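You operate a simulated robot arm through the tools that you are given. There is no shell and no other tool. Be economical: measure what you need, move in short steps, check, and stop when the job is done.

You run a simulated robot arm. Do the job below in one go: nothing can be reset, and whatever is moved stays where it is left.

TASK
Lock the chiller off and fit the filter frame that the job card names.
Fine: try the pump key once locked; dusty one in the USED slot; then unlock and isolator on.

The check looks at the end state, three seconds after you hand in, the way a careful person would. Anything else that was tipped, shoved, dropped, spilled or broken makes it a failure.

THE ROBOT
A 7-joint arm with a two-finger gripper on a trunk, on a base that drives. Base frame: it is fixed to the floor where the robot stands at the start and does not move with it; the origin is under the middle of the robot, x ahead of it, y to its left, z up. Units: m, rad, N and s.
With the tool pointing down near the work surface it reaches from about 0.28 to 0.72 m from the robot's upright axis, wherever it stands. Its first joint turns from -2.897 to 2.897 rad. Places, roughly: chill key [0.5, -0.1, 0.7]; chiller isolator [0.5, 0, 0.6]; chiller lock slide [0.5, -0.1, 0.6]; down key [0.5, -0.2, 0.7]; drain lever [0.5, -0.1, 0.2]; filter slide [0.6, 0, 0.9]; reset key [0.5, -0.3, 0.7]; up key [0.5, -0.3, 0.7]; used filter slot [1.1, 0.4, 0.7]. Payload 2.94 kg.
The tool frame sits at the grasp point between the pads (the TCP): z along the fingers, y along the line on which they close. The tips reach 0.03 m beyond it. The gripper opens to 0.138 m. The gripper's body begins 0.109 m behind the TCP.
Orientation is that of the tool frame in the base frame, as a unit quaternion [x, y, z, w]. With the fingers straight down and closing along the base's y, the tool's x points along the base's -x, its y along +y and its z along -z.

THE INTERFACE
- The arm moves only by the tool servo_tool. Its argument "moves" is a list of rows, each a list of 7 numbers: the shift along the tool's x, y, z in m, then the turn, a rotation vector about the tool's x, y, z in degrees, then the opening, from 0 (shut) to 1 (fully open). In form: [[dx, dy, dz, rx, ry, rz, gripper], ...]. A call has 1 to 20 rows; each row shifts and turns the commanded pose from where the row before left it, along the tool's axes as they then stand. A row lasts 0.2 s, in which the tool goes at most 0.05 m and 0.15 rad; a call with a longer step from one row to the next is refused whole, and so is a gripper value outside its range. A pose out of reach is approached as far as the arm can. The call stops where the force on the tool passes 40 N (or 10 N more than at its start, if that is more) or the arm is blocked; 0.2 s more then pass. The fingers move at their own pace and stop on an object; they squeeze with about 43 N. The grip force told is the motor's: it shows also when the fingers shut on nothing. Time passes only in rows, and 0.2 s behind the last, so rows that do not move let the fingers close. It gives the time, the measured TCP pose, the force on the tool (base axes), the opening and the grip force at its end, in the units of the frame above (readings bear some noise), with the torque about the TCP (base axes, N m) and any sound that the robot's microphone picked up.
- Cameras (640 x 400 px; columns grow to the right, rows downward): "scene" is now at [-0.0052, 0.1291, 1.5044]; the picture's right is [-0.01, -1.00, 0.00], its down [-0.77, 0.01, -0.63] and it looks along [0.63, -0.01, -0.77] (base axes); focal length 288 px, centre (320, 200). "wrist" rides on the gripper at [0.071, 0.019, -0.146] in the tool frame; the picture's right is [-0.26, 0.97, 0.00], its down [-0.85, -0.23, -0.48] and it looks along [-0.46, -0.12, 0.88] (tool axes); focal length 280 px, centre (320, 200). There is no depth. A picture from a camera that has moved, and an enlarged one, comes with that camera's place and axes in the base frame and with its lens. The place of the scene camera against the robot may be out by one fixed shift of up to 0.012 m in any direction.
- camera(camera): a new picture of that camera. It takes no simulated time.
- move_column(by): slides the trunk up (or, below 0, down) by that many m; the arm and the scene camera ride with it, the base frame stays. It gives what a move gives, with no picture.
- drive_base(legs): drives the robot by 1 to 6 legs, each [ahead, left, turn to the left] in m, m and rad, along the robot's own axes; the way and the turn of a leg run together, so that a leg with both is an arc; at most 1.5 m and 3.142 rad a leg. The arm and the cameras ride along, it lands a little off, and it stops where it bumps. It gives what a move gives.
- pan_tilt(pan, tilt): turns the head with the scene camera to pan (to the left, within 1.501 rad either way) and tilt (down, from -0.506 to 1.204), counted from straight ahead of the robot. It gives what a move gives.
- close_up(camera, box): a new picture of the part [left, top, right, bottom] of that camera's present view, enlarged. It takes no simulated time.
- finish_job(): hands the job in; it is judged then, once.

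Work in short steps. Places have to be worked out from the pictures, the camera data and where the tool is seen: move nearer, look again, correct. Check each grasp and each placing, and mend what went wrong. You have 120 turns and 90 pictures in all, those below and enlarged ones among them. Open the gripper and draw the arm clear of the work before you hand the job in, unless the task says otherwise; then end with one line.

The tools are called after "Request:" by a JSON object that holds its "op" and its "data". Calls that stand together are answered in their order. servo_tool: Moves the arm, as the interface text tells. Its arguments: {"type":"object","properties":{"moves":{"type":"array","items":{"type":"array","items":{"type":"number"}}}},"required":["moves"]} The other tools are called the same way: move_column (by) slides the trunk up or down; drive_base (legs) drives the base; pan_tilt (pan, tilt) turns the head that bears the scene camera; camera (camera) takes a picture; close_up (camera, box) takes an enlarged picture of a part of a camera's view; finish_job () hands the job in.

At the start:

```text
time: 0.0
eef_pos: [0.4316, 0.0272, 1.1997]
tcp_rot: [0.001, 1.0, 0.0, 0.0]
contact_force: [0.2, 0.3, -0.8]
moment: [-0.02, 0.03, 0.01]
grip_width: 0.1379
grip_force: 0.1
trunk travel left (down, up): [-0.375, 0.079]
robot x, y, heading: [0.0025, -0.0004, 0.0]
head pan, tilt: [-0.012, 0.887]
```

scene: 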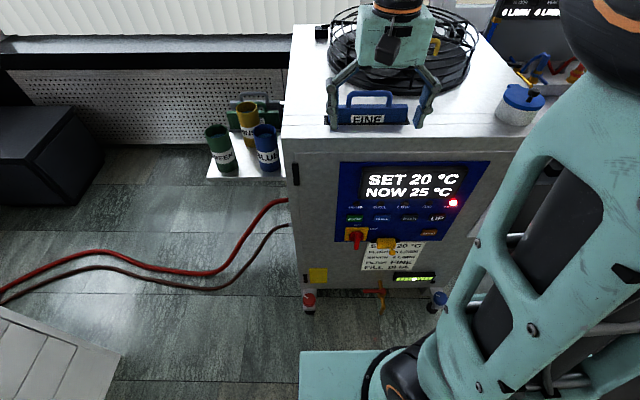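
wrist: 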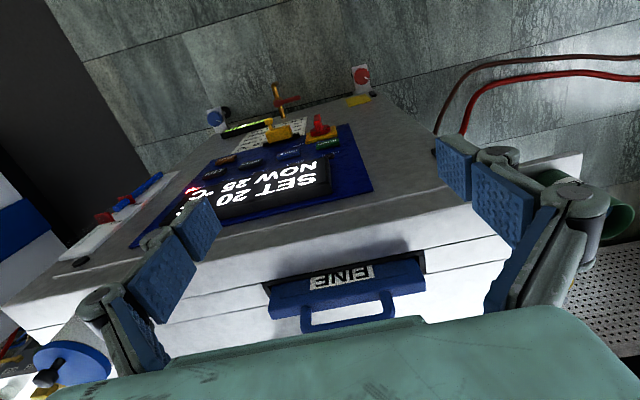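

The pictures show a chiller with a panel, an isolator, a lock slide and a FINE filter. I'll enlarge the panel and the job card, then look at the surroundings.

Request:
{"op": "close_up", "data": {"camera": "scene", "box": [280, 150, 500, 320]}}

Request:
{"op": "close_up", "data": {"camera": "scene", "box": [190, 70, 350, 190]}}

Request:
{"op": "close_up", "data": {"camera": "scene", "box": [340, 230, 450, 310]}}

```text
2.35 times, centred on (390, 235) of scene
camera zoom: at [-0.0052, 0.1291, 1.5044], right [-0.01, -1.0, 0.0], down [-0.77, 0.01, -0.63], along [0.63, -0.01, -0.77], focal length 677 px, centre (155, 118)
```

zoom: 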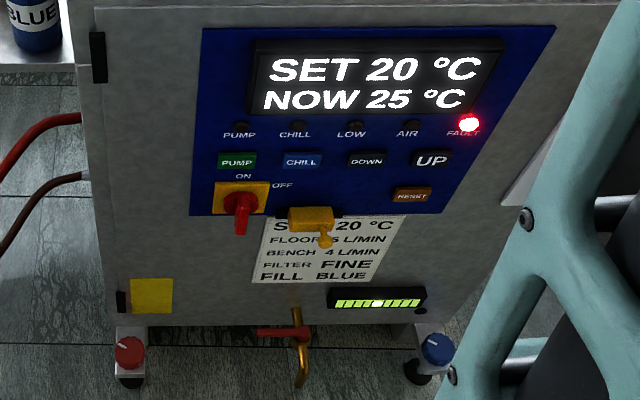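

```text
3.33 times, centred on (270, 130) of scene
camera zoom: at [-0.0052, 0.1291, 1.5044], right [-0.01, -1.0, 0.0], down [-0.77, 0.01, -0.63], along [0.63, -0.01, -0.77], focal length 960 px, centre (487, 433)
```

zoom: 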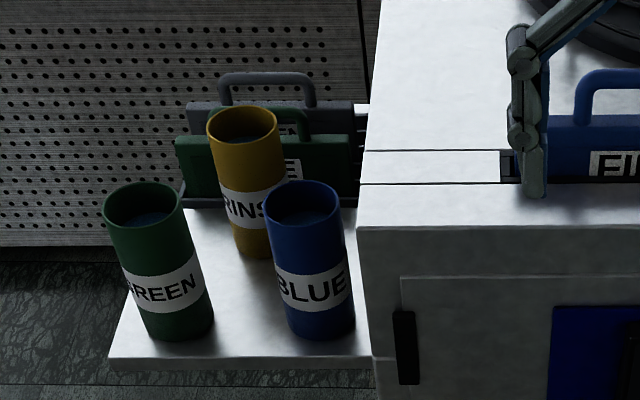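

```text
5.00 times, centred on (395, 270) of scene
camera zoom: at [-0.0052, 0.1291, 1.5044], right [-0.01, -1.0, 0.0], down [-0.77, 0.01, -0.63], along [0.63, -0.01, -0.77], focal length 1440 px, centre (-55, -150)
```

zoom: 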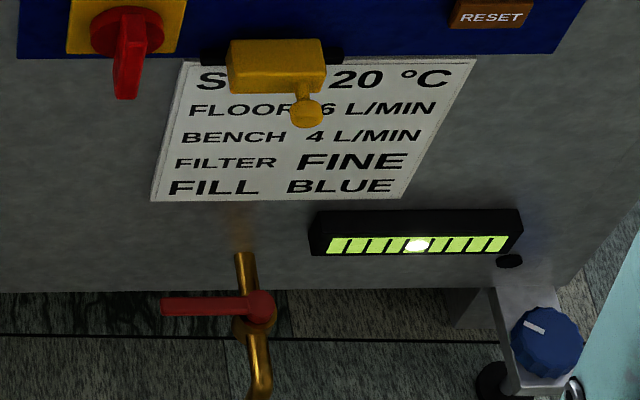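

The card names FINE. I still need to find the spare frames and the USED slot, so I'll turn the head left and look.

Request:
{"op": "pan_tilt", "data": {"pan": 0.3, "tilt": 0.6}}

Request:
{"op": "camera", "data": {"camera": "scene"}}

Request:
{"op": "close_up", "data": {"camera": "scene", "box": [260, 140, 460, 265]}}

```text
time: 0.8
eef_pos: [0.4323, 0.0266, 1.1996]
tcp_rot: [0.0, 1.0, 0.001, 0.0]
contact_force: [0.3, 0.7, 0.1]
moment: [0.01, 0.02, -0.04]
grip_width: 0.1379
grip_force: 0.0
trunk travel left (down, up): [-0.375, 0.079]
robot x, y, heading: [0.0007, 0.0004, 0.002]
head pan, tilt: [0.3, 0.6]
```

```text
84 pictures are left
camera scene: at [0.0029, 0.1561, 1.528], right [0.29, -0.96, 0.0], down [-0.54, -0.17, -0.82], along [0.79, 0.24, -0.57], focal length 288 px, centre (320, 200)
```

scene: 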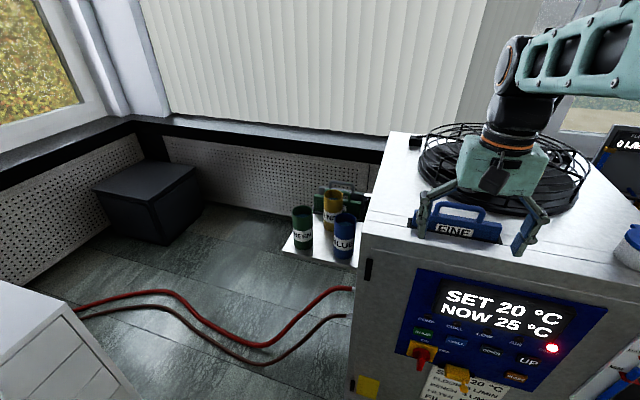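

```text
3.20 times, centred on (360, 202) of scene
camera zoom: at [0.0029, 0.1561, 1.528], right [0.29, -0.96, 0.0], down [-0.54, -0.17, -0.82], along [0.79, 0.24, -0.57], focal length 921 px, centre (192, 192)
```

zoom: 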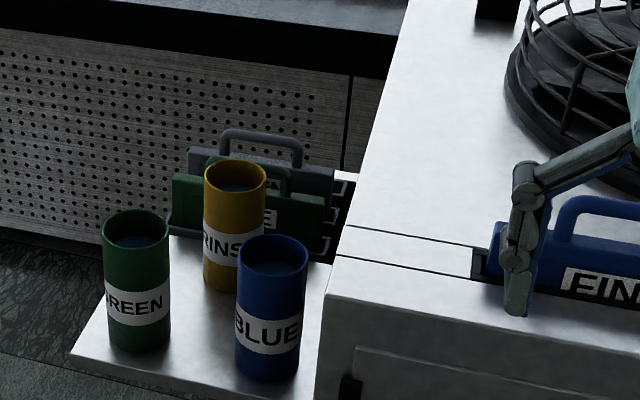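

My estimates from the two views are: isolator about (0.52, 0.00, 0.66), lock slide about (0.52, -0.12, 0.60), frame handle about (0.61, 0, 1.14). I'll back off a little and turn the tool to point ahead so the wrist camera can see the panel.

Request:
{"op": "drive_base", "data": {"legs": [[-0.15, 0, 0]]}}

Request:
{"op": "servo_tool", "data": {"moves": [[0, 0, 0, 0, -8.2, 0, 0.3], [0, 0, 0, 0, -8.2, 0, 0.3], [0, 0, 0, 0, -8.2, 0, 0.3], [0, 0, 0, 0, -8.2, 0, 0.3], [0, 0, 0, 0, -8.2, 0, 0.3], [0, 0, 0, 0, -8.2, 0, 0.3], [0, 0, 0, 0, -8.2, 0, 0.3], [0, 0, 0, 0, -8.2, 0, 0.3], [0, 0, 0, 0, -8.2, 0, 0.3], [0, 0, 0, 0, -8.2, 0, 0.3], [0, 0, 0, 0, -8, 0, 0.3]]}}

Request:
{"op": "camera", "data": {"camera": "wrist"}}

```text
time: 2.2
eef_pos: [0.2821, 0.0277, 1.1996]
tcp_rot: [0.0, 1.0, 0.0, 0.0]
contact_force: [-0.1, 0.2, 0.3]
moment: [-0.03, 0.0, -0.02]
grip_width: 0.1381
grip_force: 0.2
trunk travel left (down, up): [-0.375, 0.079]
robot x, y, heading: [-0.1486, -0.003, -0.001]
head pan, tilt: [0.3, 0.6]
```

```text
time: 4.4
eef_pos: [0.3279, 0.1716, 1.2738]
tcp_rot: [-0.103, 0.758, 0.093, 0.637]
contact_force: [0.6, -1.5, 0.3]
moment: [-0.02, 0.02, 0.09]
grip_width: 0.0414
grip_force: 0.2
out of reach, approached as far as the arm can: row 7, 8, 9, 10
trunk travel left (down, up): [-0.375, 0.079]
robot x, y, heading: [-0.149, 0.0026, -0.001]
head pan, tilt: [0.3, 0.6]
stopped in row 10: the arm was blocked; the commanded pose is now the measured one
```

```text
82 pictures are left
camera wrist: at [0.1721, 0.1473, 1.2292], right [-0.22, 0.94, 0.27], down [-0.24, -0.32, 0.92], along [0.94, 0.14, 0.3], focal length 280 px, centre (320, 200)
```

wrist: 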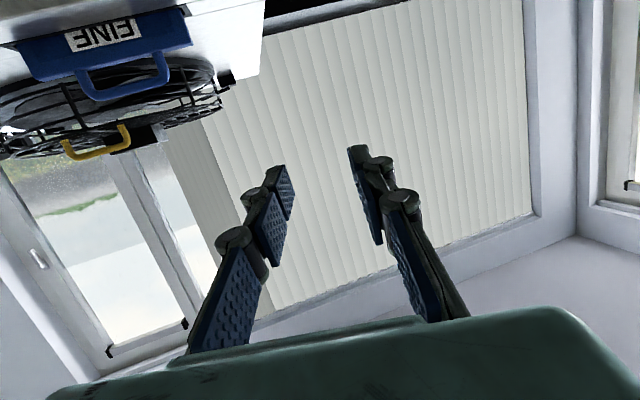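

The arm hit a joint limit when it was high and close in. I'll lower the tool in front of the panel, where it's farther from the axis, and then finish turning it level.

Request:
{"op": "servo_tool", "data": {"moves": [[0.042, -0.0157, 0.009, 0, 0, 0, 0.3], [0.042, -0.0157, 0.009, 0, 0, 0, 0.3], [0.042, -0.0157, 0.009, 0, 0, 0, 0.3], [0.042, -0.0157, 0.009, 0, 0, 0, 0.3], [0.042, -0.0157, 0.009, 0, 0, 0, 0.3], [0.042, -0.0157, 0.009, 0, 0, 0, 0.3], [0.042, -0.0157, 0.009, 0, 0, 0, 0.3], [0.042, -0.0157, 0.009, 0, 0, 0, 0.3], [0.042, -0.0157, 0.009, 0, 0, 0, 0.3], [0.042, -0.0157, 0.009, 0, 0, 0, 0.3], [0.042, -0.0157, 0.009, 0, 0, 0, 0.3], [0.042, -0.0157, 0.009, 0, 0, 0, 0.3], [0, 0, 0, 5.3, -3.3, 0.3, 0.3], [0, 0, 0, 5.3, -3.3, 0.3, 0.3], [0, 0, 0, 5.3, -3.3, 0.3, 0.3]]}}

Request:
{"op": "camera", "data": {"camera": "wrist"}}

```text
time: 5.0
eef_pos: [0.3538, 0.1732, 1.2954]
tcp_rot: [-0.162, 0.683, 0.032, 0.712]
contact_force: [1.1, 0.5, -0.5]
moment: [0.0, 0.0, 0.01]
grip_width: 0.0413
grip_force: 0.1
out of reach, approached as far as the arm can: row 1, 2, 3
trunk travel left (down, up): [-0.375, 0.079]
robot x, y, heading: [-0.1518, 0.002, -0.004]
head pan, tilt: [0.3, 0.6]
stopped in row 3: the arm was blocked; the commanded pose is now the measured one
```

```text
81 pictures are left
camera wrist: at [0.2107, 0.1404, 1.2191], right [-0.28, 0.96, 0.08], down [-0.45, -0.2, 0.87], along [0.85, 0.2, 0.49], focal length 280 px, centre (320, 200)
```

wrist: 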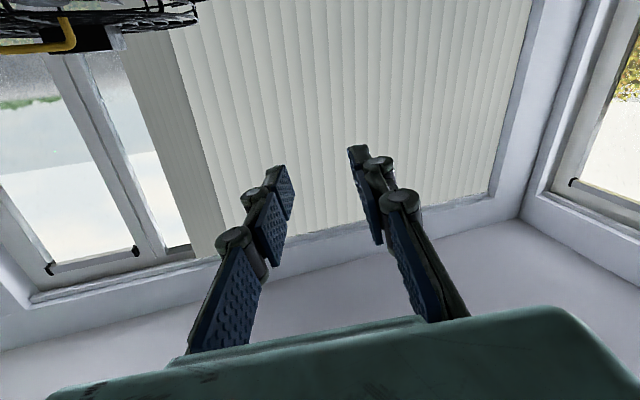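

It's still jammed against a limit. I'll reach forward above the chiller and pitch the tool back down to free the arm.

Request:
{"op": "servo_tool", "data": {"moves": [[0, 0, 0.03, 0, 6, 0, 0.3], [0, 0, 0.03, 0, 6, 0, 0.3], [0, 0, 0.03, 0, 6, 0, 0.3], [0, -0.02, 0.03, 0, 6, 0, 0.3], [0, -0.02, 0.01, 0, 6, 0, 0.3]]}}

```text
time: 5.9
eef_pos: [0.3883, 0.1992, 1.2793]
tcp_rot: [-0.208, 0.767, -0.05, 0.604]
contact_force: [-0.4, -1.5, 1.5]
moment: [-0.03, 0.08, 0.04]
grip_width: 0.0415
grip_force: 0.0
trunk travel left (down, up): [-0.375, 0.079]
robot x, y, heading: [-0.1531, -0.0013, -0.002]
head pan, tilt: [0.3, 0.6]
stopped in row 4: the arm was blocked; the commanded pose is now the measured one
```

It's blocked again, so I'll look at the arm with the scene camera.

Request:
{"op": "pan_tilt", "data": {"pan": 0.0, "tilt": 0.7}}

Request:
{"op": "camera", "data": {"camera": "scene"}}

```text
time: 6.7
eef_pos: [0.3899, 0.1985, 1.282]
tcp_rot: [-0.206, 0.767, -0.052, 0.606]
contact_force: [-0.3, 0.4, 0.3]
moment: [0.03, 0.01, 0.02]
grip_width: 0.0413
grip_force: 0.0
trunk travel left (down, up): [-0.375, 0.079]
robot x, y, heading: [-0.1465, 0.0008, -0.003]
head pan, tilt: [0.0, 0.7]
```

```text
80 pictures are left
camera scene: at [-0.1707, 0.2, 1.5443], right [0.76, -0.65, 0.0], down [-0.27, -0.31, -0.91], along [0.6, 0.69, -0.41], focal length 288 px, centre (320, 200)
```

scene: 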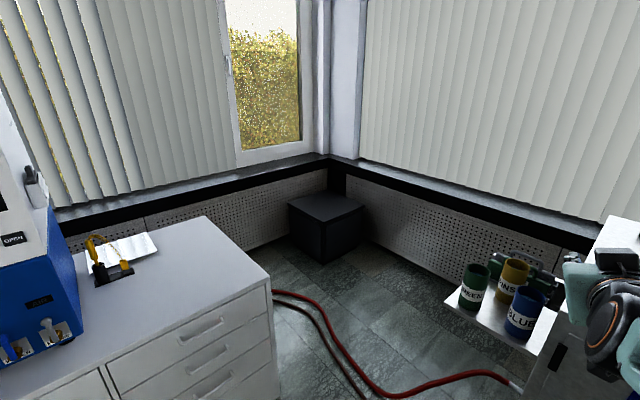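

The head camera has been pushed left, so the arm is blocked by the robot's own head. I'll move the tool ahead and right to draw the elbow away from it.

Request:
{"op": "servo_tool", "data": {"moves": [[0.01, -0.034, 0.011, 0, 0, 0, 0.3], [0.01, -0.034, 0.011, 0, 0, 0, 0.3], [0.01, -0.034, 0.011, 0, 0, 0, 0.3], [0.01, -0.034, 0.011, 0, 0, 0, 0.3], [0.01, -0.034, 0.011, 0, 0, 0, 0.3], [0.01, -0.034, 0.011, 0, 0, 0, 0.3]]}}

Request:
{"op": "camera", "data": {"camera": "scene"}}

```text
time: 7.3
eef_pos: [0.3949, 0.1392, 1.3478]
tcp_rot: [-0.22, 0.718, -0.093, 0.653]
contact_force: [0.4, 0.5, -0.2]
moment: [-0.01, 0.03, -0.04]
grip_width: 0.0412
grip_force: 0.1
trunk travel left (down, up): [-0.375, 0.079]
robot x, y, heading: [-0.151, 0.0019, -0.005]
head pan, tilt: [0.0, 0.7]
stopped in row 3: the arm was blocked; the commanded pose is now the measured one
```

```text
79 pictures are left
camera scene: at [-0.1511, 0.179, 1.555], right [0.52, -0.85, 0.0], down [-0.26, -0.16, -0.95], along [0.81, 0.5, -0.3], focal length 288 px, centre (320, 200)
```

scene: 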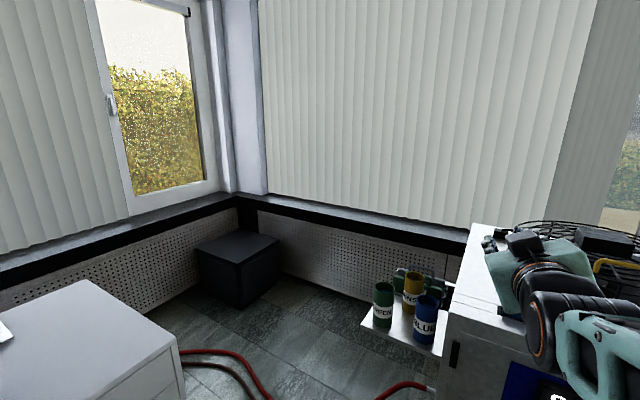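

The arm is coming free of the head. I'll turn the head away to the left so it doesn't push back, then carry on to the right.

Request:
{"op": "pan_tilt", "data": {"pan": 1.3, "tilt": 0.5}}

Request:
{"op": "servo_tool", "data": {"moves": [[0, -0.02, 0.01, 0, 0, 0, 0.3], [0, -0.02, 0.01, 0, 0, 0, 0.3], [0, -0.02, 0.01, 0, 0, 0, 0.3], [0, -0.02, 0.01, 0, 0, 0, 0.3], [0, -0.02, 0.01, 0, 0, 0, 0.3], [0, -0.02, 0.01, 0, 0, 0, 0.3]]}}

```text
time: 8.8
eef_pos: [0.3954, 0.1396, 1.3482]
tcp_rot: [-0.219, 0.719, -0.096, 0.653]
contact_force: [0.5, -0.9, 0.2]
moment: [0.03, -0.04, 0.01]
grip_width: 0.0414
grip_force: 0.1
trunk travel left (down, up): [-0.375, 0.079]
robot x, y, heading: [-0.1514, -0.0035, -0.005]
head pan, tilt: [1.3, 0.499]
```

```text
time: 10.2
eef_pos: [0.4783, 0.0417, 1.3962]
tcp_rot: [-0.219, 0.716, -0.095, 0.656]
contact_force: [0.2, -0.8, -0.8]
moment: [0.04, 0.0, -0.01]
grip_width: 0.0411
grip_force: 0.1
trunk travel left (down, up): [-0.375, 0.079]
robot x, y, heading: [-0.1479, -0.0003, -0.005]
head pan, tilt: [1.3, 0.499]
```

The arm is free now. I'll level the tool to point straight ahead and check the result.

Request:
{"op": "servo_tool", "data": {"moves": [[0, 0, 0, 2.53, -1.22, 6.43, 0.3], [0, 0, 0, 2.53, -1.22, 6.43, 0.3], [0, 0, 0, 2.53, -1.22, 6.43, 0.3], [0, 0, 0, 2.53, -1.22, 6.43, 0.3], [0.03, -0.01, -0.01, 0, 0, 0, 0.3], [0.04, 0, -0.01, 0, 0, 0, 0.3], [0.04, 0, -0.01, 0, 0, 0, 0.3], [0.04, 0, -0.01, 0, 0, 0, 0.3]]}}

```text
time: 12.0
eef_pos: [0.4404, 0.0329, 1.2462]
tcp_rot: [0.0, 0.707, 0.001, 0.708]
contact_force: [0.3, 0.3, 0.4]
moment: [-0.04, 0.03, 0.04]
grip_width: 0.0411
grip_force: 0.0
trunk travel left (down, up): [-0.375, 0.079]
robot x, y, heading: [-0.1475, 0.0013, -0.001]
head pan, tilt: [1.3, 0.499]
```

The tool is level. I'll lower it in front of the panel.

Request:
{"op": "servo_tool", "data": {"moves": [[0.045, 0, -0.004, 0, 0, 0, 0.3], [0.045, 0, -0.004, 0, 0, 0, 0.3], [0.045, 0, -0.004, 0, 0, 0, 0.3], [0.045, -0.01, -0.004, 0, 0, 0, 0.3], [0.045, -0.01, -0.004, 0, 0, 0, 0.3], [0.045, -0.01, -0.004, 0, 0, 0, 0.3], [0.045, -0.01, -0.004, 0, 0, 0, 0.3], [0.045, -0.01, -0.004, 0, 0, 0, 0.3], [0.045, -0.01, -0.004, 0, 0, 0, 0.3], [0.045, -0.01, -0.004, 0, 0, 0, 0.3]]}}

Request:
{"op": "camera", "data": {"camera": "wrist"}}

```text
time: 14.2
eef_pos: [0.3988, -0.0381, 0.7964]
tcp_rot: [0.001, 0.707, 0.0, 0.708]
contact_force: [0.2, 0.5, -0.2]
moment: [0.0, 0.06, 0.02]
grip_width: 0.0411
grip_force: 0.1
trunk travel left (down, up): [-0.375, 0.079]
robot x, y, heading: [-0.1489, -0.0016, -0.003]
head pan, tilt: [1.3, 0.499]
```

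```text
78 pictures are left
camera wrist: at [0.2529, -0.018, 0.7258], right [0.0, 0.96, 0.26], down [-0.48, -0.23, 0.85], along [0.88, -0.12, 0.46], focal length 280 px, centre (320, 200)
```

wrist: 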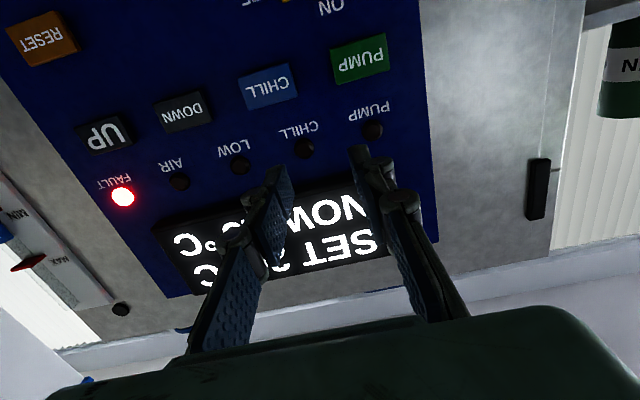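

Good view. I'll lower it another 0.18 to see the isolator and the lock slide.

Request:
{"op": "servo_tool", "data": {"moves": [[0.045, 0, 0, 0, 0, 0, 0.3], [0.045, 0, 0, 0, 0, 0, 0.3], [0.045, 0, 0, 0, 0, 0, 0.3], [0.045, 0, 0, 0, 0, 0, 0.3]]}}

Request:
{"op": "camera", "data": {"camera": "wrist"}}

```text
time: 15.2
eef_pos: [0.4003, -0.0356, 0.6163]
tcp_rot: [0.0, 0.707, 0.001, 0.708]
contact_force: [0.6, 0.3, 1.6]
moment: [-0.04, 0.01, -0.01]
grip_width: 0.0414
grip_force: 0.0
trunk travel left (down, up): [-0.375, 0.079]
robot x, y, heading: [-0.1494, 0.0014, -0.005]
head pan, tilt: [1.3, 0.499]
```

```text
77 pictures are left
camera wrist: at [0.253, -0.0169, 0.5447], right [0.0, 0.96, 0.26], down [-0.48, -0.23, 0.85], along [0.88, -0.12, 0.46], focal length 280 px, centre (320, 200)
```

wrist: 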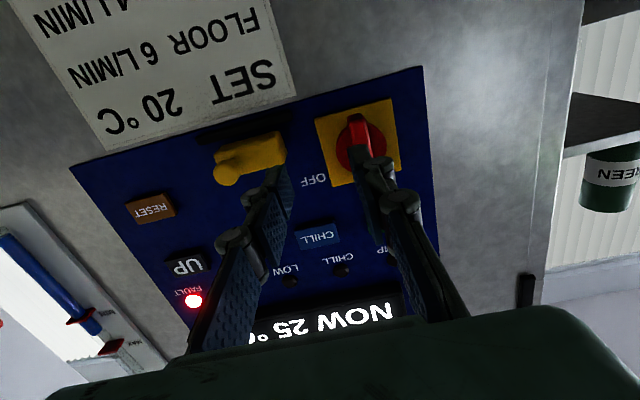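

I'll enlarge this part for detail.

Request:
{"op": "close_up", "data": {"camera": "wrist", "box": [190, 80, 420, 225]}}

```text
2.76 times, centred on (305, 152) of wrist
camera zoom: at [0.253, -0.0169, 0.5447], right [0.0, 0.96, 0.26], down [-0.48, -0.23, 0.85], along [0.88, -0.12, 0.46], focal length 774 px, centre (361, 331)
```

zoom: 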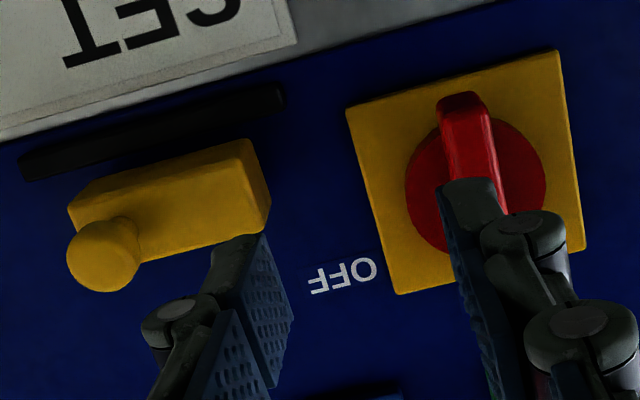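

The isolator centre is near (0.54, 0, 0.641), with a vertical bar and OFF to its right. I'll test a clockwise quarter turn in free air and look from that side.

Request:
{"op": "servo_tool", "data": {"moves": [[0, 0, 0, 0, 0, 8.2, 0.4], [0, 0, 0, 0, 0, 8.2, 0.4], [0, 0, 0, 0, 0, 8.2, 0.4], [0, 0, 0, 0, 0, 8.2, 0.4], [0, 0, 0, 0, 0, 8.2, 0.4], [0, 0, 0, 0, 0, 8.2, 0.4], [0, 0, 0, 0, 0, 8.2, 0.4], [0, 0, 0, 0, 0, 8.2, 0.4], [0, 0, 0, 0, 0, 8.2, 0.4], [0, 0, 0, 0, 0, 8.2, 0.4], [0, 0, 0, 0, 0, 8, 0.4]]}}

Request:
{"op": "camera", "data": {"camera": "wrist"}}

```text
time: 17.6
eef_pos: [0.4, -0.0362, 0.6185]
tcp_rot: [0.5, 0.499, 0.501, 0.5]
contact_force: [-0.1, 0.3, 0.0]
moment: [-0.02, 0.01, -0.01]
grip_width: 0.0551
grip_force: 0.1
trunk travel left (down, up): [-0.375, 0.079]
robot x, y, heading: [-0.1486, 0.002, -0.002]
head pan, tilt: [1.3, 0.499]
```

```text
75 pictures are left
camera wrist: at [0.2532, 0.0348, 0.636], right [0.0, -0.27, 0.96], down [-0.47, -0.85, -0.23], along [0.88, -0.46, -0.13], focal length 280 px, centre (320, 200)
```

wrist: 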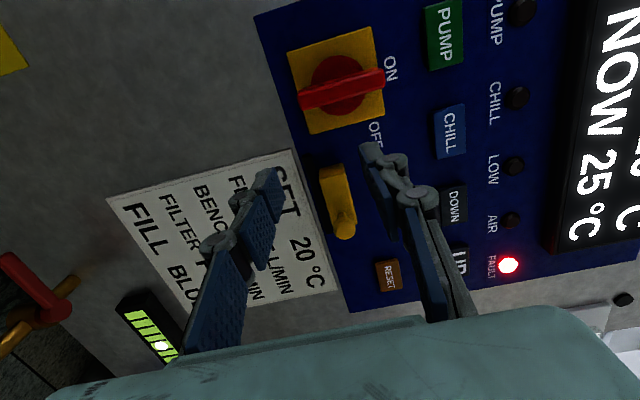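

The turn is reachable. I'll take a close look at the lock slide from here.

Request:
{"op": "close_up", "data": {"camera": "wrist", "box": [270, 20, 430, 270]}}

```text
1.60 times, centred on (350, 145) of wrist
camera zoom: at [0.2532, 0.0348, 0.636], right [0.0, -0.27, 0.96], down [-0.47, -0.85, -0.23], along [0.88, -0.46, -0.13], focal length 449 px, centre (272, 288)
```

zoom: 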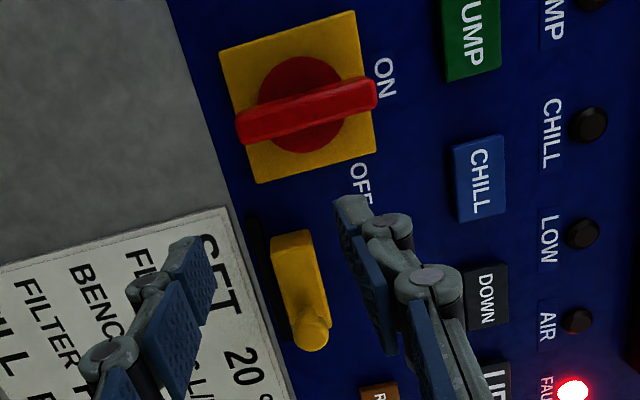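

I'll turn back, line up on the isolator bar and approach to x = 0.46.

Request:
{"op": "servo_tool", "data": {"moves": [[0, 0, 0, 0, 0, -8.2, 0.4], [0, 0, 0, 0, 0, -8.2, 0.4], [0, 0, 0, 0, 0, -8.2, 0.4], [0, 0, 0, 0, 0, -8.2, 0.4], [0, 0, 0, 0, 0, -8.2, 0.4], [0, 0, 0, 0, 0, -8.2, 0.4], [0, 0, 0, 0, 0, -8.2, 0.4], [0, 0, 0, 0, 0, -8.2, 0.4], [0, 0, 0, 0, 0, -8.2, 0.4], [0, 0, 0, 0, 0, -8.2, 0.4], [0, 0, 0, 0, 0, -8, 0.4], [-0.024, 0.039, 0, 0, 0, 0, 0.4], [0, 0, 0.03, 0, 0, 0, 0.4], [0, 0, 0.03, 0, 0, 0, 0.4]]}}

Request:
{"op": "camera", "data": {"camera": "wrist"}}

```text
time: 20.6
eef_pos: [0.4589, 0.0038, 0.642]
tcp_rot: [0.0, 0.707, 0.0, 0.707]
contact_force: [-0.7, -0.4, 0.3]
moment: [0.0, -0.03, -0.01]
grip_width: 0.055
grip_force: 0.0
trunk travel left (down, up): [-0.375, 0.079]
robot x, y, heading: [-0.1494, 0.0022, -0.001]
head pan, tilt: [1.3, 0.499]
```

```text
73 pictures are left
camera wrist: at [0.3132, 0.0221, 0.5713], right [0.0, 0.96, 0.26], down [-0.48, -0.23, 0.85], along [0.88, -0.12, 0.46], focal length 280 px, centre (320, 200)
```

wrist: 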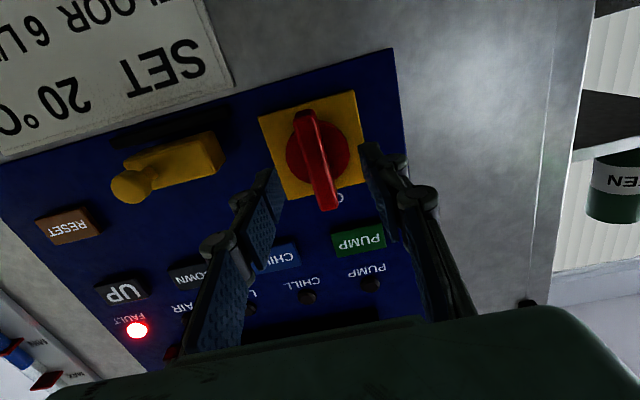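

The bar sits between the fingers. I'll advance and close.

Request:
{"op": "servo_tool", "data": {"moves": [[0, 0, 0.018, 0, 0, 0, 0.4], [0, 0, 0.015, 0, 0, 0, 0.4], [0, 0, 0, 0, 0, 0, 0.0], [0, 0, 0, 0, 0, 0, 0.0], [0, 0, 0, 0, 0, 0, 0.0]]}}

Request:
{"op": "camera", "data": {"camera": "wrist"}}

```text
time: 21.8
eef_pos: [0.4915, 0.0002, 0.6413]
tcp_rot: [0.001, 0.707, -0.001, 0.707]
contact_force: [3.7, -11.9, -1.1]
moment: [0.04, 0.22, -0.33]
grip_width: 0.0158
grip_force: 41.2
trunk travel left (down, up): [-0.375, 0.079]
robot x, y, heading: [-0.1493, 0.0, -0.001]
head pan, tilt: [1.3, 0.499]
```

```text
72 pictures are left
camera wrist: at [0.3464, 0.0201, 0.5704], right [0.0, 0.96, 0.26], down [-0.48, -0.23, 0.85], along [0.88, -0.13, 0.46], focal length 280 px, centre (320, 200)
```

wrist: 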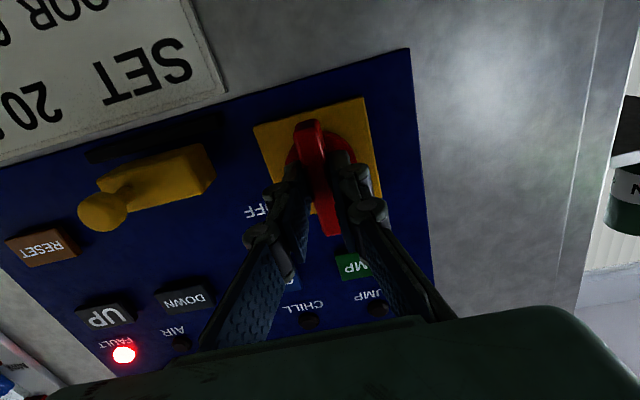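

The bar is gripped, with its true centre at y ≈ 0. I'll take out the sideways strain and turn it clockwise.

Request:
{"op": "servo_tool", "data": {"moves": [[0, -0.0035, 0, 0, 0, 0, 0.0], [0, 0, 0, 0, 0, 7.5, 0.0], [0, 0, 0, 0, 0, 7.5, 0.0], [0, 0, 0, 0, 0, 7.5, 0.0], [0, 0, 0, 0, 0, 7.5, 0.0], [0, 0, 0, 0, 0, 7.5, 0.0], [0, 0, 0, 0, 0, 7.5, 0.0], [0, 0, 0, 0, 0, 7.5, 0.0], [0, 0, 0, 0, 0, 7.5, 0.0], [0, 0, 0, 0, 0, 7.5, 0.0], [0, 0, 0, 0, 0, 7.5, 0.0], [0, 0, 0, 0, 0, 7.5, 0.0], [0, 0, 0, 0, 0, 7.5, 0.0]]}}

Request:
{"op": "camera", "data": {"camera": "wrist"}}

```text
time: 24.5
eef_pos: [0.492, 0.0094, 0.6329]
tcp_rot: [0.412, 0.581, 0.418, 0.563]
contact_force: [8.0, 16.8, -25.6]
moment: [0.32, 2.12, -1.94]
grip_width: 0.0602
grip_force: 43.8
trunk travel left (down, up): [-0.375, 0.079]
robot x, y, heading: [-0.1482, 0.0014, 0.003]
head pan, tilt: [1.3, 0.499]
stopped in row 13: the arm was blocked; the commanded pose is now the measured one
```

```text
71 pictures are left
camera wrist: at [0.3432, 0.0796, 0.6322], right [0.01, 0.05, 1.0], down [-0.46, -0.89, 0.05], along [0.89, -0.46, 0.01], focal length 280 px, centre (320, 200)
```

wrist: 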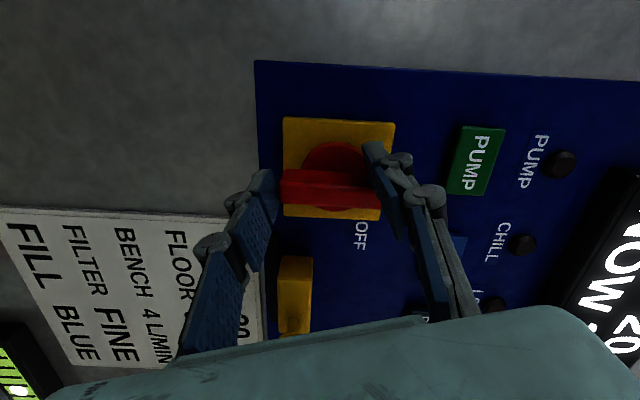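

The fingers twisted on the bar and were forced open to 0.06, and the bar is still upright. I'll open, back off and look closely at the knob before trying again.

Request:
{"op": "servo_tool", "data": {"moves": [[0, 0, 0, 0, 0, 0, 0.65], [0, 0, 0, 0, 0, 0, 0.65], [0, 0, -0.04, 0, 0, 0, 0.65], [0, 0, -0.04, 0, 0, 0, 0.65]]}}

Request:
{"op": "close_up", "data": {"camera": "wrist", "box": [260, 60, 440, 260]}}

```text
time: 25.5
eef_pos: [0.4134, -0.001, 0.6429]
tcp_rot: [0.411, 0.572, 0.416, 0.575]
contact_force: [0.9, 0.5, 0.1]
moment: [-0.03, -0.01, 0.0]
grip_width: 0.0896
grip_force: 0.0
trunk travel left (down, up): [-0.375, 0.079]
robot x, y, heading: [-0.1506, -0.0006, -0.001]
head pan, tilt: [1.3, 0.499]
```

```text
2.00 times, centred on (350, 160) of wrist
camera zoom: at [0.2665, 0.0717, 0.6369], right [-0.01, 0.06, 1.0], down [-0.47, -0.88, 0.05], along [0.88, -0.47, 0.03], focal length 561 px, centre (260, 280)
```

zoom: 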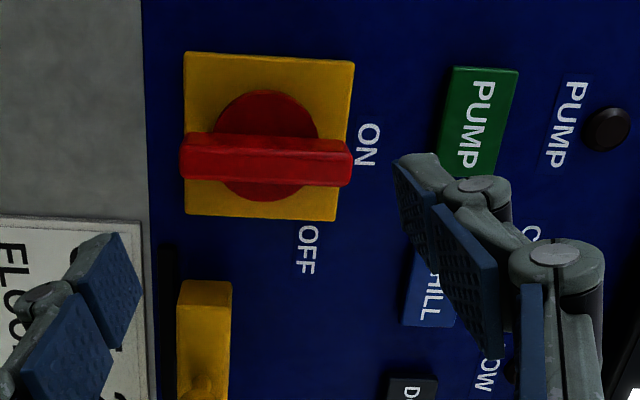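

The bar is stiff and lies across the whole plate. A squeeze can't carry enough torque, so I'll straddle the bar diagonally with each finger pushing one end as a couple. That needs the tool at -135°, so the turn stays inside the joint range.

Request:
{"op": "servo_tool", "data": {"moves": [[0, 0, 0, 0, 0, -8.2, 0.5], [0, 0, 0, 0, 0, -8.2, 0.5], [0, 0, 0, 0, 0, -8.2, 0.5], [0, 0, 0, 0, 0, -8.2, 0.5], [0, 0, 0, 0, 0, -8.2, 0.5], [0, 0, 0, 0, 0, -8.2, 0.5], [0, 0, 0, 0, 0, -8.2, 0.5], [0, 0, 0, 0, 0, -8.2, 0.5], [0, 0, 0, 0, 0, -8.2, 0.5], [0, 0, 0, 0, 0, -8.2, 0.5], [0, 0, 0, 0, 0, -8.2, 0.5], [0, 0, 0, 0, 0, -8.2, 0.5], [0, 0, 0, 0, 0, -8.2, 0.5], [0, 0, 0, 0, 0, -8.2, 0.5], [0, 0, 0, 0, 0, -8.2, 0.5], [0, 0, 0, 0, 0, -8.2, 0.5], [0, 0, 0, 0, 0, -8.2, 0.5], [0, 0, 0, 0, 0, -8.2, 0.5], [0, 0, 0, 0, 0, -8.2, 0.5], [0, 0, 0, 0, 0, -8.2, 0.5]]}}

Request:
{"op": "servo_tool", "data": {"moves": [[0, 0, 0, 0, 0, -8.2, 0.5], [0, 0, 0, 0, 0, -8.2, 0.5], [0, 0, 0, 0, 0, -8.2, 0.5], [0, 0, 0, 0, 0, -8.2, 0.5], [0, 0, 0, 0, 0, -8.2, 0.5], [0, 0, 0, 0, 0, -2, 0.5]]}}

Request:
{"op": "camera", "data": {"camera": "wrist"}}

```text
time: 29.7
eef_pos: [0.4136, 0.0005, 0.6426]
tcp_rot: [0.512, -0.486, 0.511, -0.491]
contact_force: [-0.9, 0.3, -0.5]
moment: [0.0, 0.01, 0.01]
grip_width: 0.0692
grip_force: 0.0
trunk travel left (down, up): [-0.375, 0.079]
robot x, y, heading: [-0.1494, 0.0033, -0.006]
head pan, tilt: [1.3, 0.499]
```

```text
time: 31.1
eef_pos: [0.4131, -0.0021, 0.6416]
tcp_rot: [0.654, -0.265, 0.655, -0.27]
contact_force: [0.5, 0.0, 0.2]
moment: [-0.03, 0.01, -0.02]
grip_width: 0.069
grip_force: 0.1
trunk travel left (down, up): [-0.375, 0.079]
robot x, y, heading: [-0.1515, 0.0011, -0.001]
head pan, tilt: [1.3, 0.499]
```

```text
69 pictures are left
camera wrist: at [0.2674, -0.0649, 0.678], right [0.01, -0.5, -0.86], down [-0.48, 0.76, -0.45], along [0.88, 0.41, -0.24], focal length 280 px, centre (320, 200)
```

wrist: 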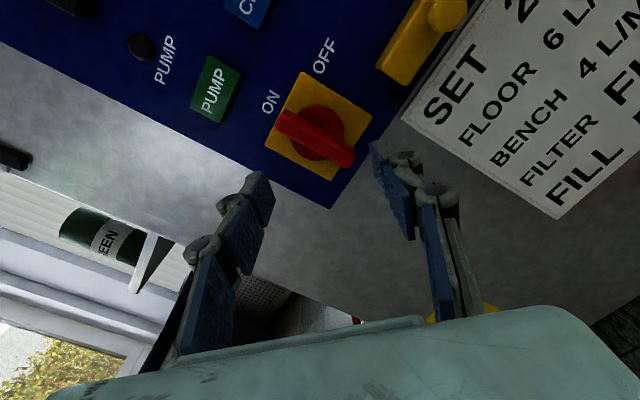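

The straddle geometry looks right. I'll advance so the tips reach about x = 0.527, beside the bar.

Request:
{"op": "servo_tool", "data": {"moves": [[0, 0, 0.03, 0, 0, 0, 0.5], [0, 0, 0.03, 0, 0, 0, 0.5], [0, 0, 0.024, 0, 0, 0, 0.5]]}}

Request:
{"op": "camera", "data": {"camera": "wrist"}}

```text
time: 31.9
eef_pos: [0.4978, 0.0003, 0.6432]
tcp_rot: [0.654, -0.266, 0.655, -0.271]
contact_force: [0.0, 0.9, 0.1]
moment: [-0.01, -0.03, 0.04]
grip_width: 0.069
grip_force: 0.2
trunk travel left (down, up): [-0.375, 0.079]
robot x, y, heading: [-0.1501, -0.0013, -0.001]
head pan, tilt: [1.3, 0.499]
```

```text
68 pictures are left
camera wrist: at [0.3515, -0.064, 0.6792], right [0.01, -0.5, -0.86], down [-0.48, 0.76, -0.44], along [0.88, 0.42, -0.24], focal length 280 px, centre (320, 200)
```

wrist: 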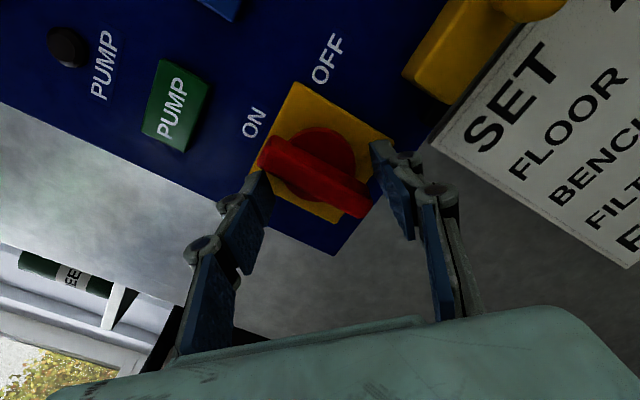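

One finger is on the left of the top end and the other on the right of the bottom end. I'll turn clockwise 57° and read the forces.

Request:
{"op": "servo_tool", "data": {"moves": [[0, 0, 0, 0, 0, 6, 0.5], [0, 0, 0, 0, 0, 6, 0.5], [0, 0, 0, 0, 0, 5, 0.5], [0, 0, 0, 0, 0, 5, 0.5], [0, 0, 0, 0, 0, 5, 0.5], [0, 0, 0, 0, 0, 5, 0.5], [0, 0, 0, 0, 0, 5, 0.5], [0, 0, 0, 0, 0, 5, 0.5], [0, 0, 0, 0, 0, 5, 0.5], [0, 0, 0, 0, 0, 5, 0.5], [0, 0, 0, 0, 0, 5, 0.5]]}}

Request:
{"op": "camera", "data": {"camera": "wrist"}}

```text
time: 33.4
eef_pos: [0.4951, 0.0149, 0.6274]
tcp_rot: [0.567, -0.44, 0.535, -0.445]
contact_force: [4.1, 18.4, -45.5]
moment: [-0.5, 0.6, 0.38]
grip_width: 0.0438
grip_force: 44.3
trunk travel left (down, up): [-0.375, 0.079]
robot x, y, heading: [-0.1545, 0.0001, 0.003]
head pan, tilt: [1.3, 0.499]
stopped in row 7: the force on the tool passed its limit at 44 N (the readings are from after the stop); the commanded pose is now the measured one
```

```text
67 pictures are left
camera wrist: at [0.3505, -0.0635, 0.6278], right [-0.03, 0.04, -1.0], down [-0.5, 0.86, 0.06], along [0.86, 0.5, -0.01], focal length 280 px, centre (320, 200)
```

wrist: 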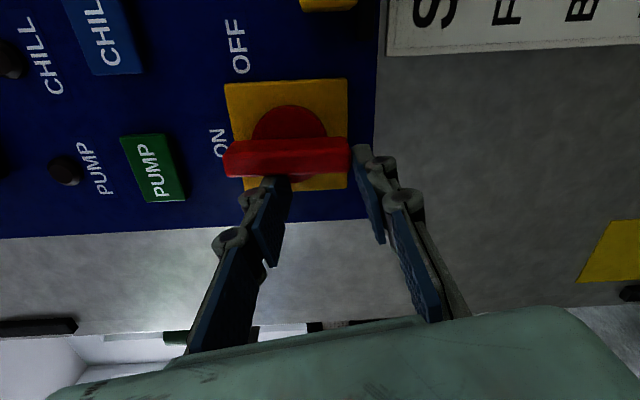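

The bar won't turn clockwise even at 45 N on its ends. I'll back out, level the tool, grip again and try the other way gently.

Request:
{"op": "servo_tool", "data": {"moves": [[0, 0, 0, 0, 0, 0, 0.6], [0, 0, -0.04, 0, 0, 0, 0.6], [0, 0, -0.04, 0, 0, 0, 0.6], [0, 0, 0, 0, 0, 7.8, 0.4], [0, 0, 0, 0, 0, 7.8, 0.4], [0, 0, 0, 0, 0, 7.8, 0.4], [0, 0, 0, 0, 0, 7.8, 0.4], [0, 0, 0, 0, 0, 7.8, 0.4], [0, 0, 0, 0, 0, 7.8, 0.4], [0, 0, 0, 0, 0, 7.8, 0.4], [0, 0, 0, 0, 0, 7.8, 0.4], [0, 0, 0, 0, 0, 7.8, 0.4], [0, 0, 0, 0, 0, 7.8, 0.4]]}}

```text
time: 36.2
eef_pos: [0.4164, 0.0067, 0.6414]
tcp_rot: [-0.158, 0.69, -0.142, 0.692]
contact_force: [-0.1, 0.3, 0.1]
moment: [0.01, 0.01, -0.02]
grip_width: 0.055
grip_force: 0.1
trunk travel left (down, up): [-0.375, 0.079]
robot x, y, heading: [-0.1506, 0.0021, -0.001]
head pan, tilt: [1.3, 0.499]
```

I'll finish levelling, centre on the bar, and grip a little deeper.

Request:
{"op": "servo_tool", "data": {"moves": [[0, 0, 0, 0.4, 0, 8.15, 0.4], [0, 0, 0, 0.4, 0, 8.15, 0.4], [0, 0, 0, 0.4, 0, 8.15, 0.4], [0, -0.0065, 0.03, 0, 0, 0, 0.4], [0, 0, 0.03, 0, 0, 0, 0.4], [0, 0, 0.023, 0, 0, 0, 0.4], [0, 0, 0, 0, 0, 0, 0], [0, 0, 0, 0, 0, 0, 0], [0, 0, 0, 0, 0, 0, 0]]}}

Request:
{"op": "servo_tool", "data": {"moves": [[0, 0, 0, 0, 0, -6, 0], [0, 0, 0, 0, 0, -6, 0], [0, 0, 0, 0, 0, -6, 0], [0, 0, 0, 0, 0, -6, 0]]}}

Request:
{"op": "camera", "data": {"camera": "wrist"}}

```text
time: 38.2
eef_pos: [0.5, -0.0014, 0.641]
tcp_rot: [0.0, 0.705, -0.001, 0.709]
contact_force: [3.0, -4.8, -1.3]
moment: [0.01, 0.35, -0.15]
grip_width: 0.0154
grip_force: 41.6
trunk travel left (down, up): [-0.375, 0.079]
robot x, y, heading: [-0.1463, 0.0011, -0.002]
head pan, tilt: [1.3, 0.499]
```

```text
time: 39.2
eef_pos: [0.5007, -0.0007, 0.6415]
tcp_rot: [-0.148, 0.69, -0.148, 0.693]
contact_force: [6.7, -16.5, 2.7]
moment: [0.06, 0.6, -0.72]
grip_width: 0.0156
grip_force: 41.9
trunk travel left (down, up): [-0.375, 0.079]
robot x, y, heading: [-0.1484, 0.0014, -0.001]
head pan, tilt: [1.3, 0.499]
```

```text
66 pictures are left
camera wrist: at [0.3548, -0.0126, 0.5683], right [0.0, 0.99, -0.16], down [-0.48, 0.14, 0.87], along [0.88, 0.07, 0.47], focal length 280 px, centre (320, 200)
```

wrist: 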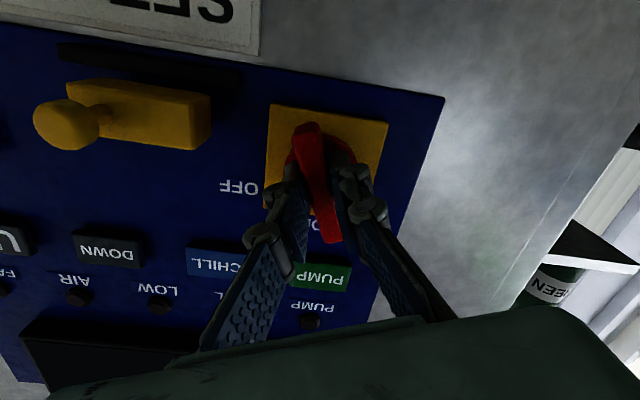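

It turns counter-clockwise freely. I'll carry on to 90°.

Request:
{"op": "servo_tool", "data": {"moves": [[0, 0, 0, 0, 0, -8, 0], [0, 0, 0, 0, 0, -8, 0], [0, 0, 0, 0, 0, -8, 0], [0, 0, 0, 0, 0, -8, 0], [0, 0, 0, 0, 0, -8, 0], [0, 0, 0, 0, 0, -8, 0], [0, 0, 0, 0, 0, -8, 0], [0, 0, 0, 0, 0, -8, 0], [0, 0, 0, 0, 0, -2, 0]]}}

Request:
{"op": "camera", "data": {"camera": "wrist"}}

```text
time: 41.2
eef_pos: [0.501, -0.0033, 0.645]
tcp_rot: [0.496, -0.498, 0.505, -0.501]
contact_force: [12.9, -23.7, 24.3]
moment: [0.09, -0.59, -0.34]
grip_width: 0.0156
grip_force: 41.6
trunk travel left (down, up): [-0.375, 0.079]
robot x, y, heading: [-0.1508, 0.0006, -0.002]
head pan, tilt: [1.3, 0.499]
```

```text
65 pictures are left
camera wrist: at [0.3541, -0.0729, 0.6236], right [0.01, 0.26, -0.97], down [-0.47, 0.85, 0.22], along [0.88, 0.45, 0.13], focal length 280 px, centre (320, 200)
```

wrist: 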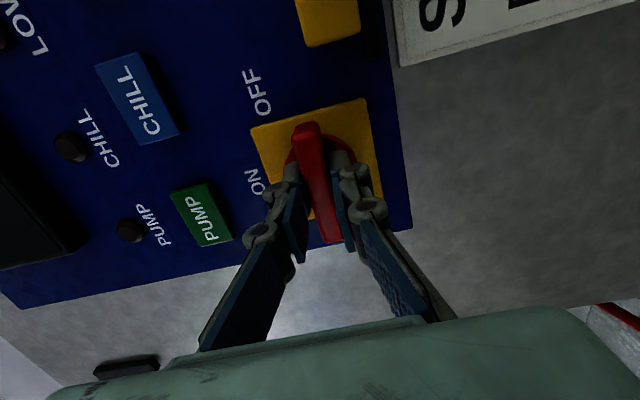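

The bar is horizontal. I'll release, back out and check it.

Request:
{"op": "servo_tool", "data": {"moves": [[0, 0, 0, 0, 0, 0, 0.4], [0, 0, 0, 0, 0, 0, 0.4], [0, 0, -0.04, 0, 0, 0, 0.4], [0, 0, -0.04, 0, 0, 0, 0.4]]}}

Request:
{"op": "camera", "data": {"camera": "wrist"}}

```text
time: 42.2
eef_pos: [0.4208, 0.0012, 0.6392]
tcp_rot: [0.5, -0.498, 0.501, -0.501]
contact_force: [-0.4, -0.2, -0.9]
moment: [-0.01, 0.03, -0.02]
grip_width: 0.0554
grip_force: 0.0
trunk travel left (down, up): [-0.375, 0.079]
robot x, y, heading: [-0.1474, -0.0018, -0.001]
head pan, tilt: [1.3, 0.499]
```

```text
64 pictures are left
camera wrist: at [0.2741, -0.07, 0.6201], right [0.0, 0.26, -0.97], down [-0.48, 0.85, 0.23], along [0.88, 0.46, 0.13], focal length 280 px, centre (320, 200)
```

wrist: 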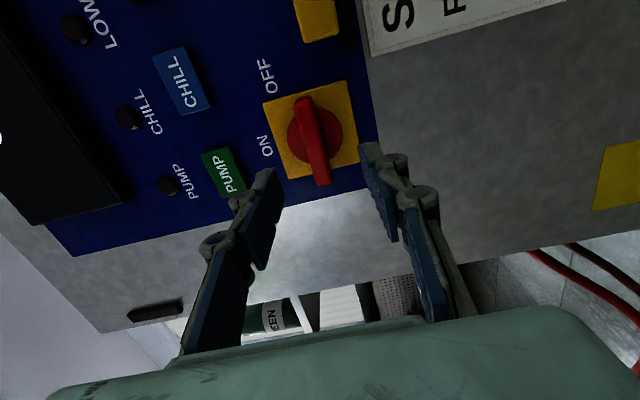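

The isolator is now horizontal, at OFF. The lock block is near (0.525, -0.110, 0.616), so I'll move in front of it with the fingers closing vertically.

Request:
{"op": "servo_tool", "data": {"moves": [[0.04, 0.008, 0, 0, 0, 0, 0.4], [0.04, 0.008, 0, 0, 0, 0, 0.4], [0.029, 0.007, 0, 0, 0, 0, 0.4], [0, 0, 0.03, 0, 0, 0, 0.4]]}}

Request:
{"op": "camera", "data": {"camera": "wrist"}}

```text
time: 43.2
eef_pos: [0.4514, -0.1083, 0.6177]
tcp_rot: [-0.5, 0.498, -0.499, 0.503]
contact_force: [0.3, -0.4, -0.2]
moment: [0.03, 0.0, 0.04]
grip_width: 0.0551
grip_force: 0.0
trunk travel left (down, up): [-0.375, 0.079]
robot x, y, heading: [-0.1493, 0.0043, -0.003]
head pan, tilt: [1.3, 0.499]
```

```text
63 pictures are left
camera wrist: at [0.3048, -0.1791, 0.5985], right [0.0, 0.26, -0.97], down [-0.48, 0.85, 0.23], along [0.88, 0.46, 0.13], focal length 280 px, centre (320, 200)
```

wrist: 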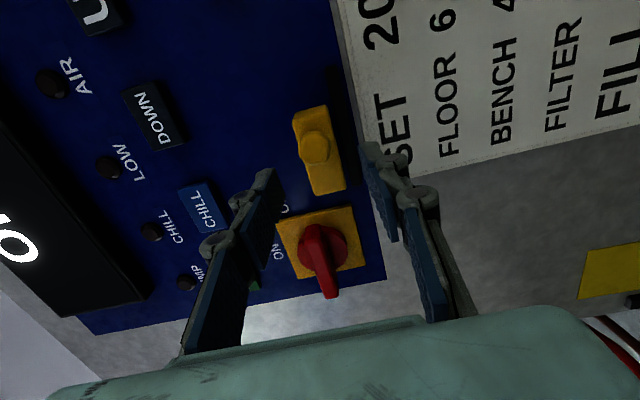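

The block centre is confirmed at (0.525, -0.109, 0.619). I'll advance and grip it.

Request:
{"op": "servo_tool", "data": {"moves": [[0, 0, 0.025, 0, 0, 0, 0.4], [0, 0, 0.02, 0, 0, 0, 0.4], [0, 0, 0, 0, 0, 0, 0], [0, 0, 0, 0, 0, 0, 0], [0, 0, 0, 0, 0, 0, 0]]}}

Request:
{"op": "camera", "data": {"camera": "wrist"}}

```text
time: 44.4
eef_pos: [0.4957, -0.1084, 0.6182]
tcp_rot: [0.501, -0.498, 0.5, -0.501]
contact_force: [1.8, -0.9, -1.7]
moment: [0.01, 0.04, 0.1]
grip_width: 0.0277
grip_force: 44.8
trunk travel left (down, up): [-0.375, 0.079]
robot x, y, heading: [-0.1474, -0.0002, 0.002]
head pan, tilt: [1.3, 0.499]
```

```text
62 pictures are left
camera wrist: at [0.3501, -0.1788, 0.5982], right [0.0, 0.26, -0.97], down [-0.48, 0.85, 0.23], along [0.88, 0.46, 0.13], focal length 280 px, centre (320, 200)
```

wrist: 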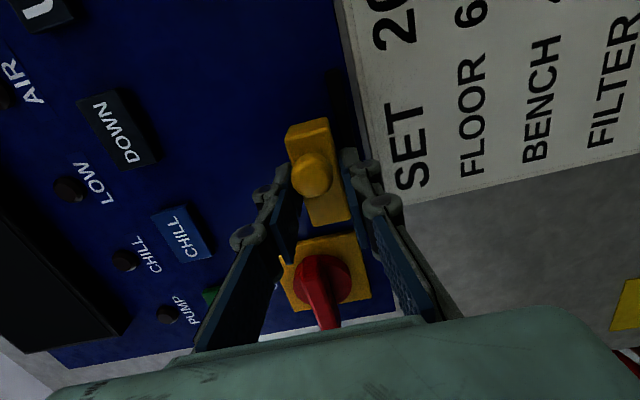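

The block is gripped at 28 mm wide. I'll slide it toward the isolator (+y) in small steps until it stops.

Request:
{"op": "servo_tool", "data": {"moves": [[-0.008, 0, 0, 0, 0, 0, 0], [-0.008, 0, 0, 0, 0, 0, 0], [-0.008, 0, 0, 0, 0, 0, 0], [-0.008, 0, 0, 0, 0, 0, 0]]}}

Request:
{"op": "camera", "data": {"camera": "wrist"}}

```text
time: 45.4
eef_pos: [0.4965, -0.0755, 0.6174]
tcp_rot: [-0.501, 0.499, -0.499, 0.501]
contact_force: [8.5, -0.1, -3.0]
moment: [-0.08, 0.1, -0.91]
grip_width: 0.0275
grip_force: 45.2
trunk travel left (down, up): [-0.375, 0.079]
robot x, y, heading: [-0.1483, -0.0011, 0.001]
head pan, tilt: [1.3, 0.499]
```

```text
61 pictures are left
camera wrist: at [0.35, -0.1469, 0.5981], right [0.0, 0.26, -0.97], down [-0.48, 0.85, 0.23], along [0.88, 0.46, 0.13], focal length 280 px, centre (320, 200)
```

wrist: 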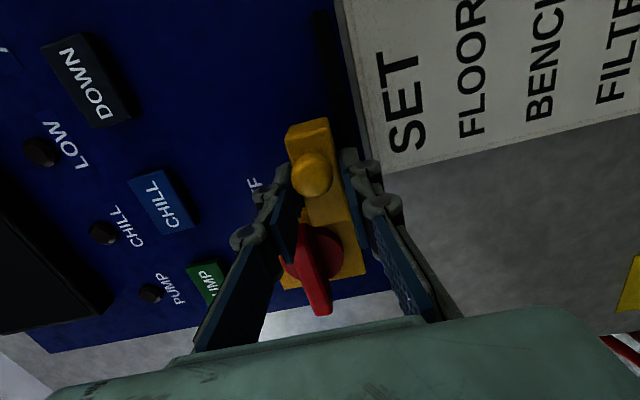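

It slid 33 mm freely. I'll continue until it stops.

Request:
{"op": "servo_tool", "data": {"moves": [[-0.005, 0, 0, 0, 0, 0, 0], [-0.005, 0, 0, 0, 0, 0, 0], [-0.005, 0, 0, 0, 0, 0, 0], [-0.005, 0, 0, 0, 0, 0, 0]]}}

Request:
{"op": "camera", "data": {"camera": "wrist"}}

```text
time: 46.4
eef_pos: [0.497, -0.056, 0.6184]
tcp_rot: [-0.501, 0.498, -0.5, 0.501]
contact_force: [11.5, -0.7, -3.3]
moment: [0.06, 0.12, -0.54]
grip_width: 0.0275
grip_force: 45.4
trunk travel left (down, up): [-0.375, 0.079]
robot x, y, heading: [-0.1512, 0.0012, 0.001]
head pan, tilt: [1.3, 0.499]
```

```text
60 pictures are left
camera wrist: at [0.35, -0.1272, 0.5981], right [0.0, 0.26, -0.97], down [-0.48, 0.85, 0.23], along [0.88, 0.46, 0.13], focal length 280 px, centre (320, 200)
```

wrist: 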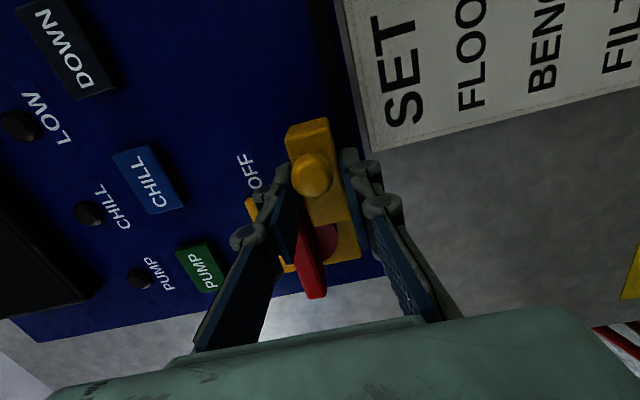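

Request:
{"op": "servo_tool", "data": {"moves": [[-0.004, 0, 0, 0, 0, 0, 0], [-0.004, 0, 0, 0, 0, 0, 0], [-0.004, 0, 0, 0, 0, 0, 0], [-0.004, 0, 0, 0, 0, 0, 0], [-0.004, 0, 0, 0, 0, 0, 0]]}}

Request:
{"op": "camera", "data": {"camera": "wrist"}}

```text
time: 47.4
eef_pos: [0.494, -0.0502, 0.6171]
tcp_rot: [0.495, -0.502, 0.505, -0.497]
contact_force: [1.3, -2.1, -1.3]
moment: [0.39, 0.12, 0.46]
grip_width: 0.0274
grip_force: 45.5
trunk travel left (down, up): [-0.375, 0.079]
robot x, y, heading: [-0.1466, 0.0004, 0.0]
head pan, tilt: [1.3, 0.499]
stopped in row 5: the force on the tool passed its limit at 41 N (the readings are from after the stop); the commanded pose is now the measured one
```

```text
59 pictures are left
camera wrist: at [0.347, -0.1181, 0.5981], right [0.01, 0.26, -0.97], down [-0.46, 0.86, 0.23], along [0.89, 0.45, 0.13], focal length 280 px, centre (320, 200)
```

wrist: 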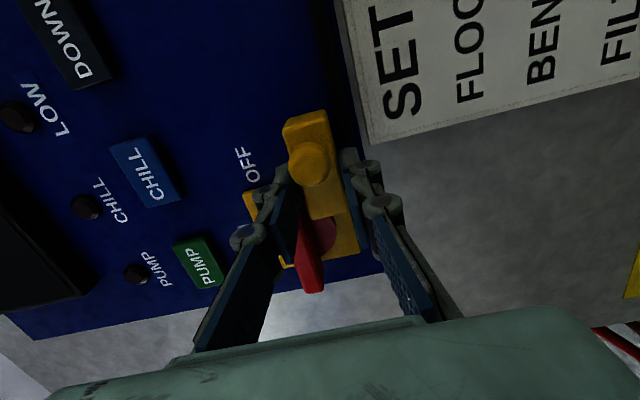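

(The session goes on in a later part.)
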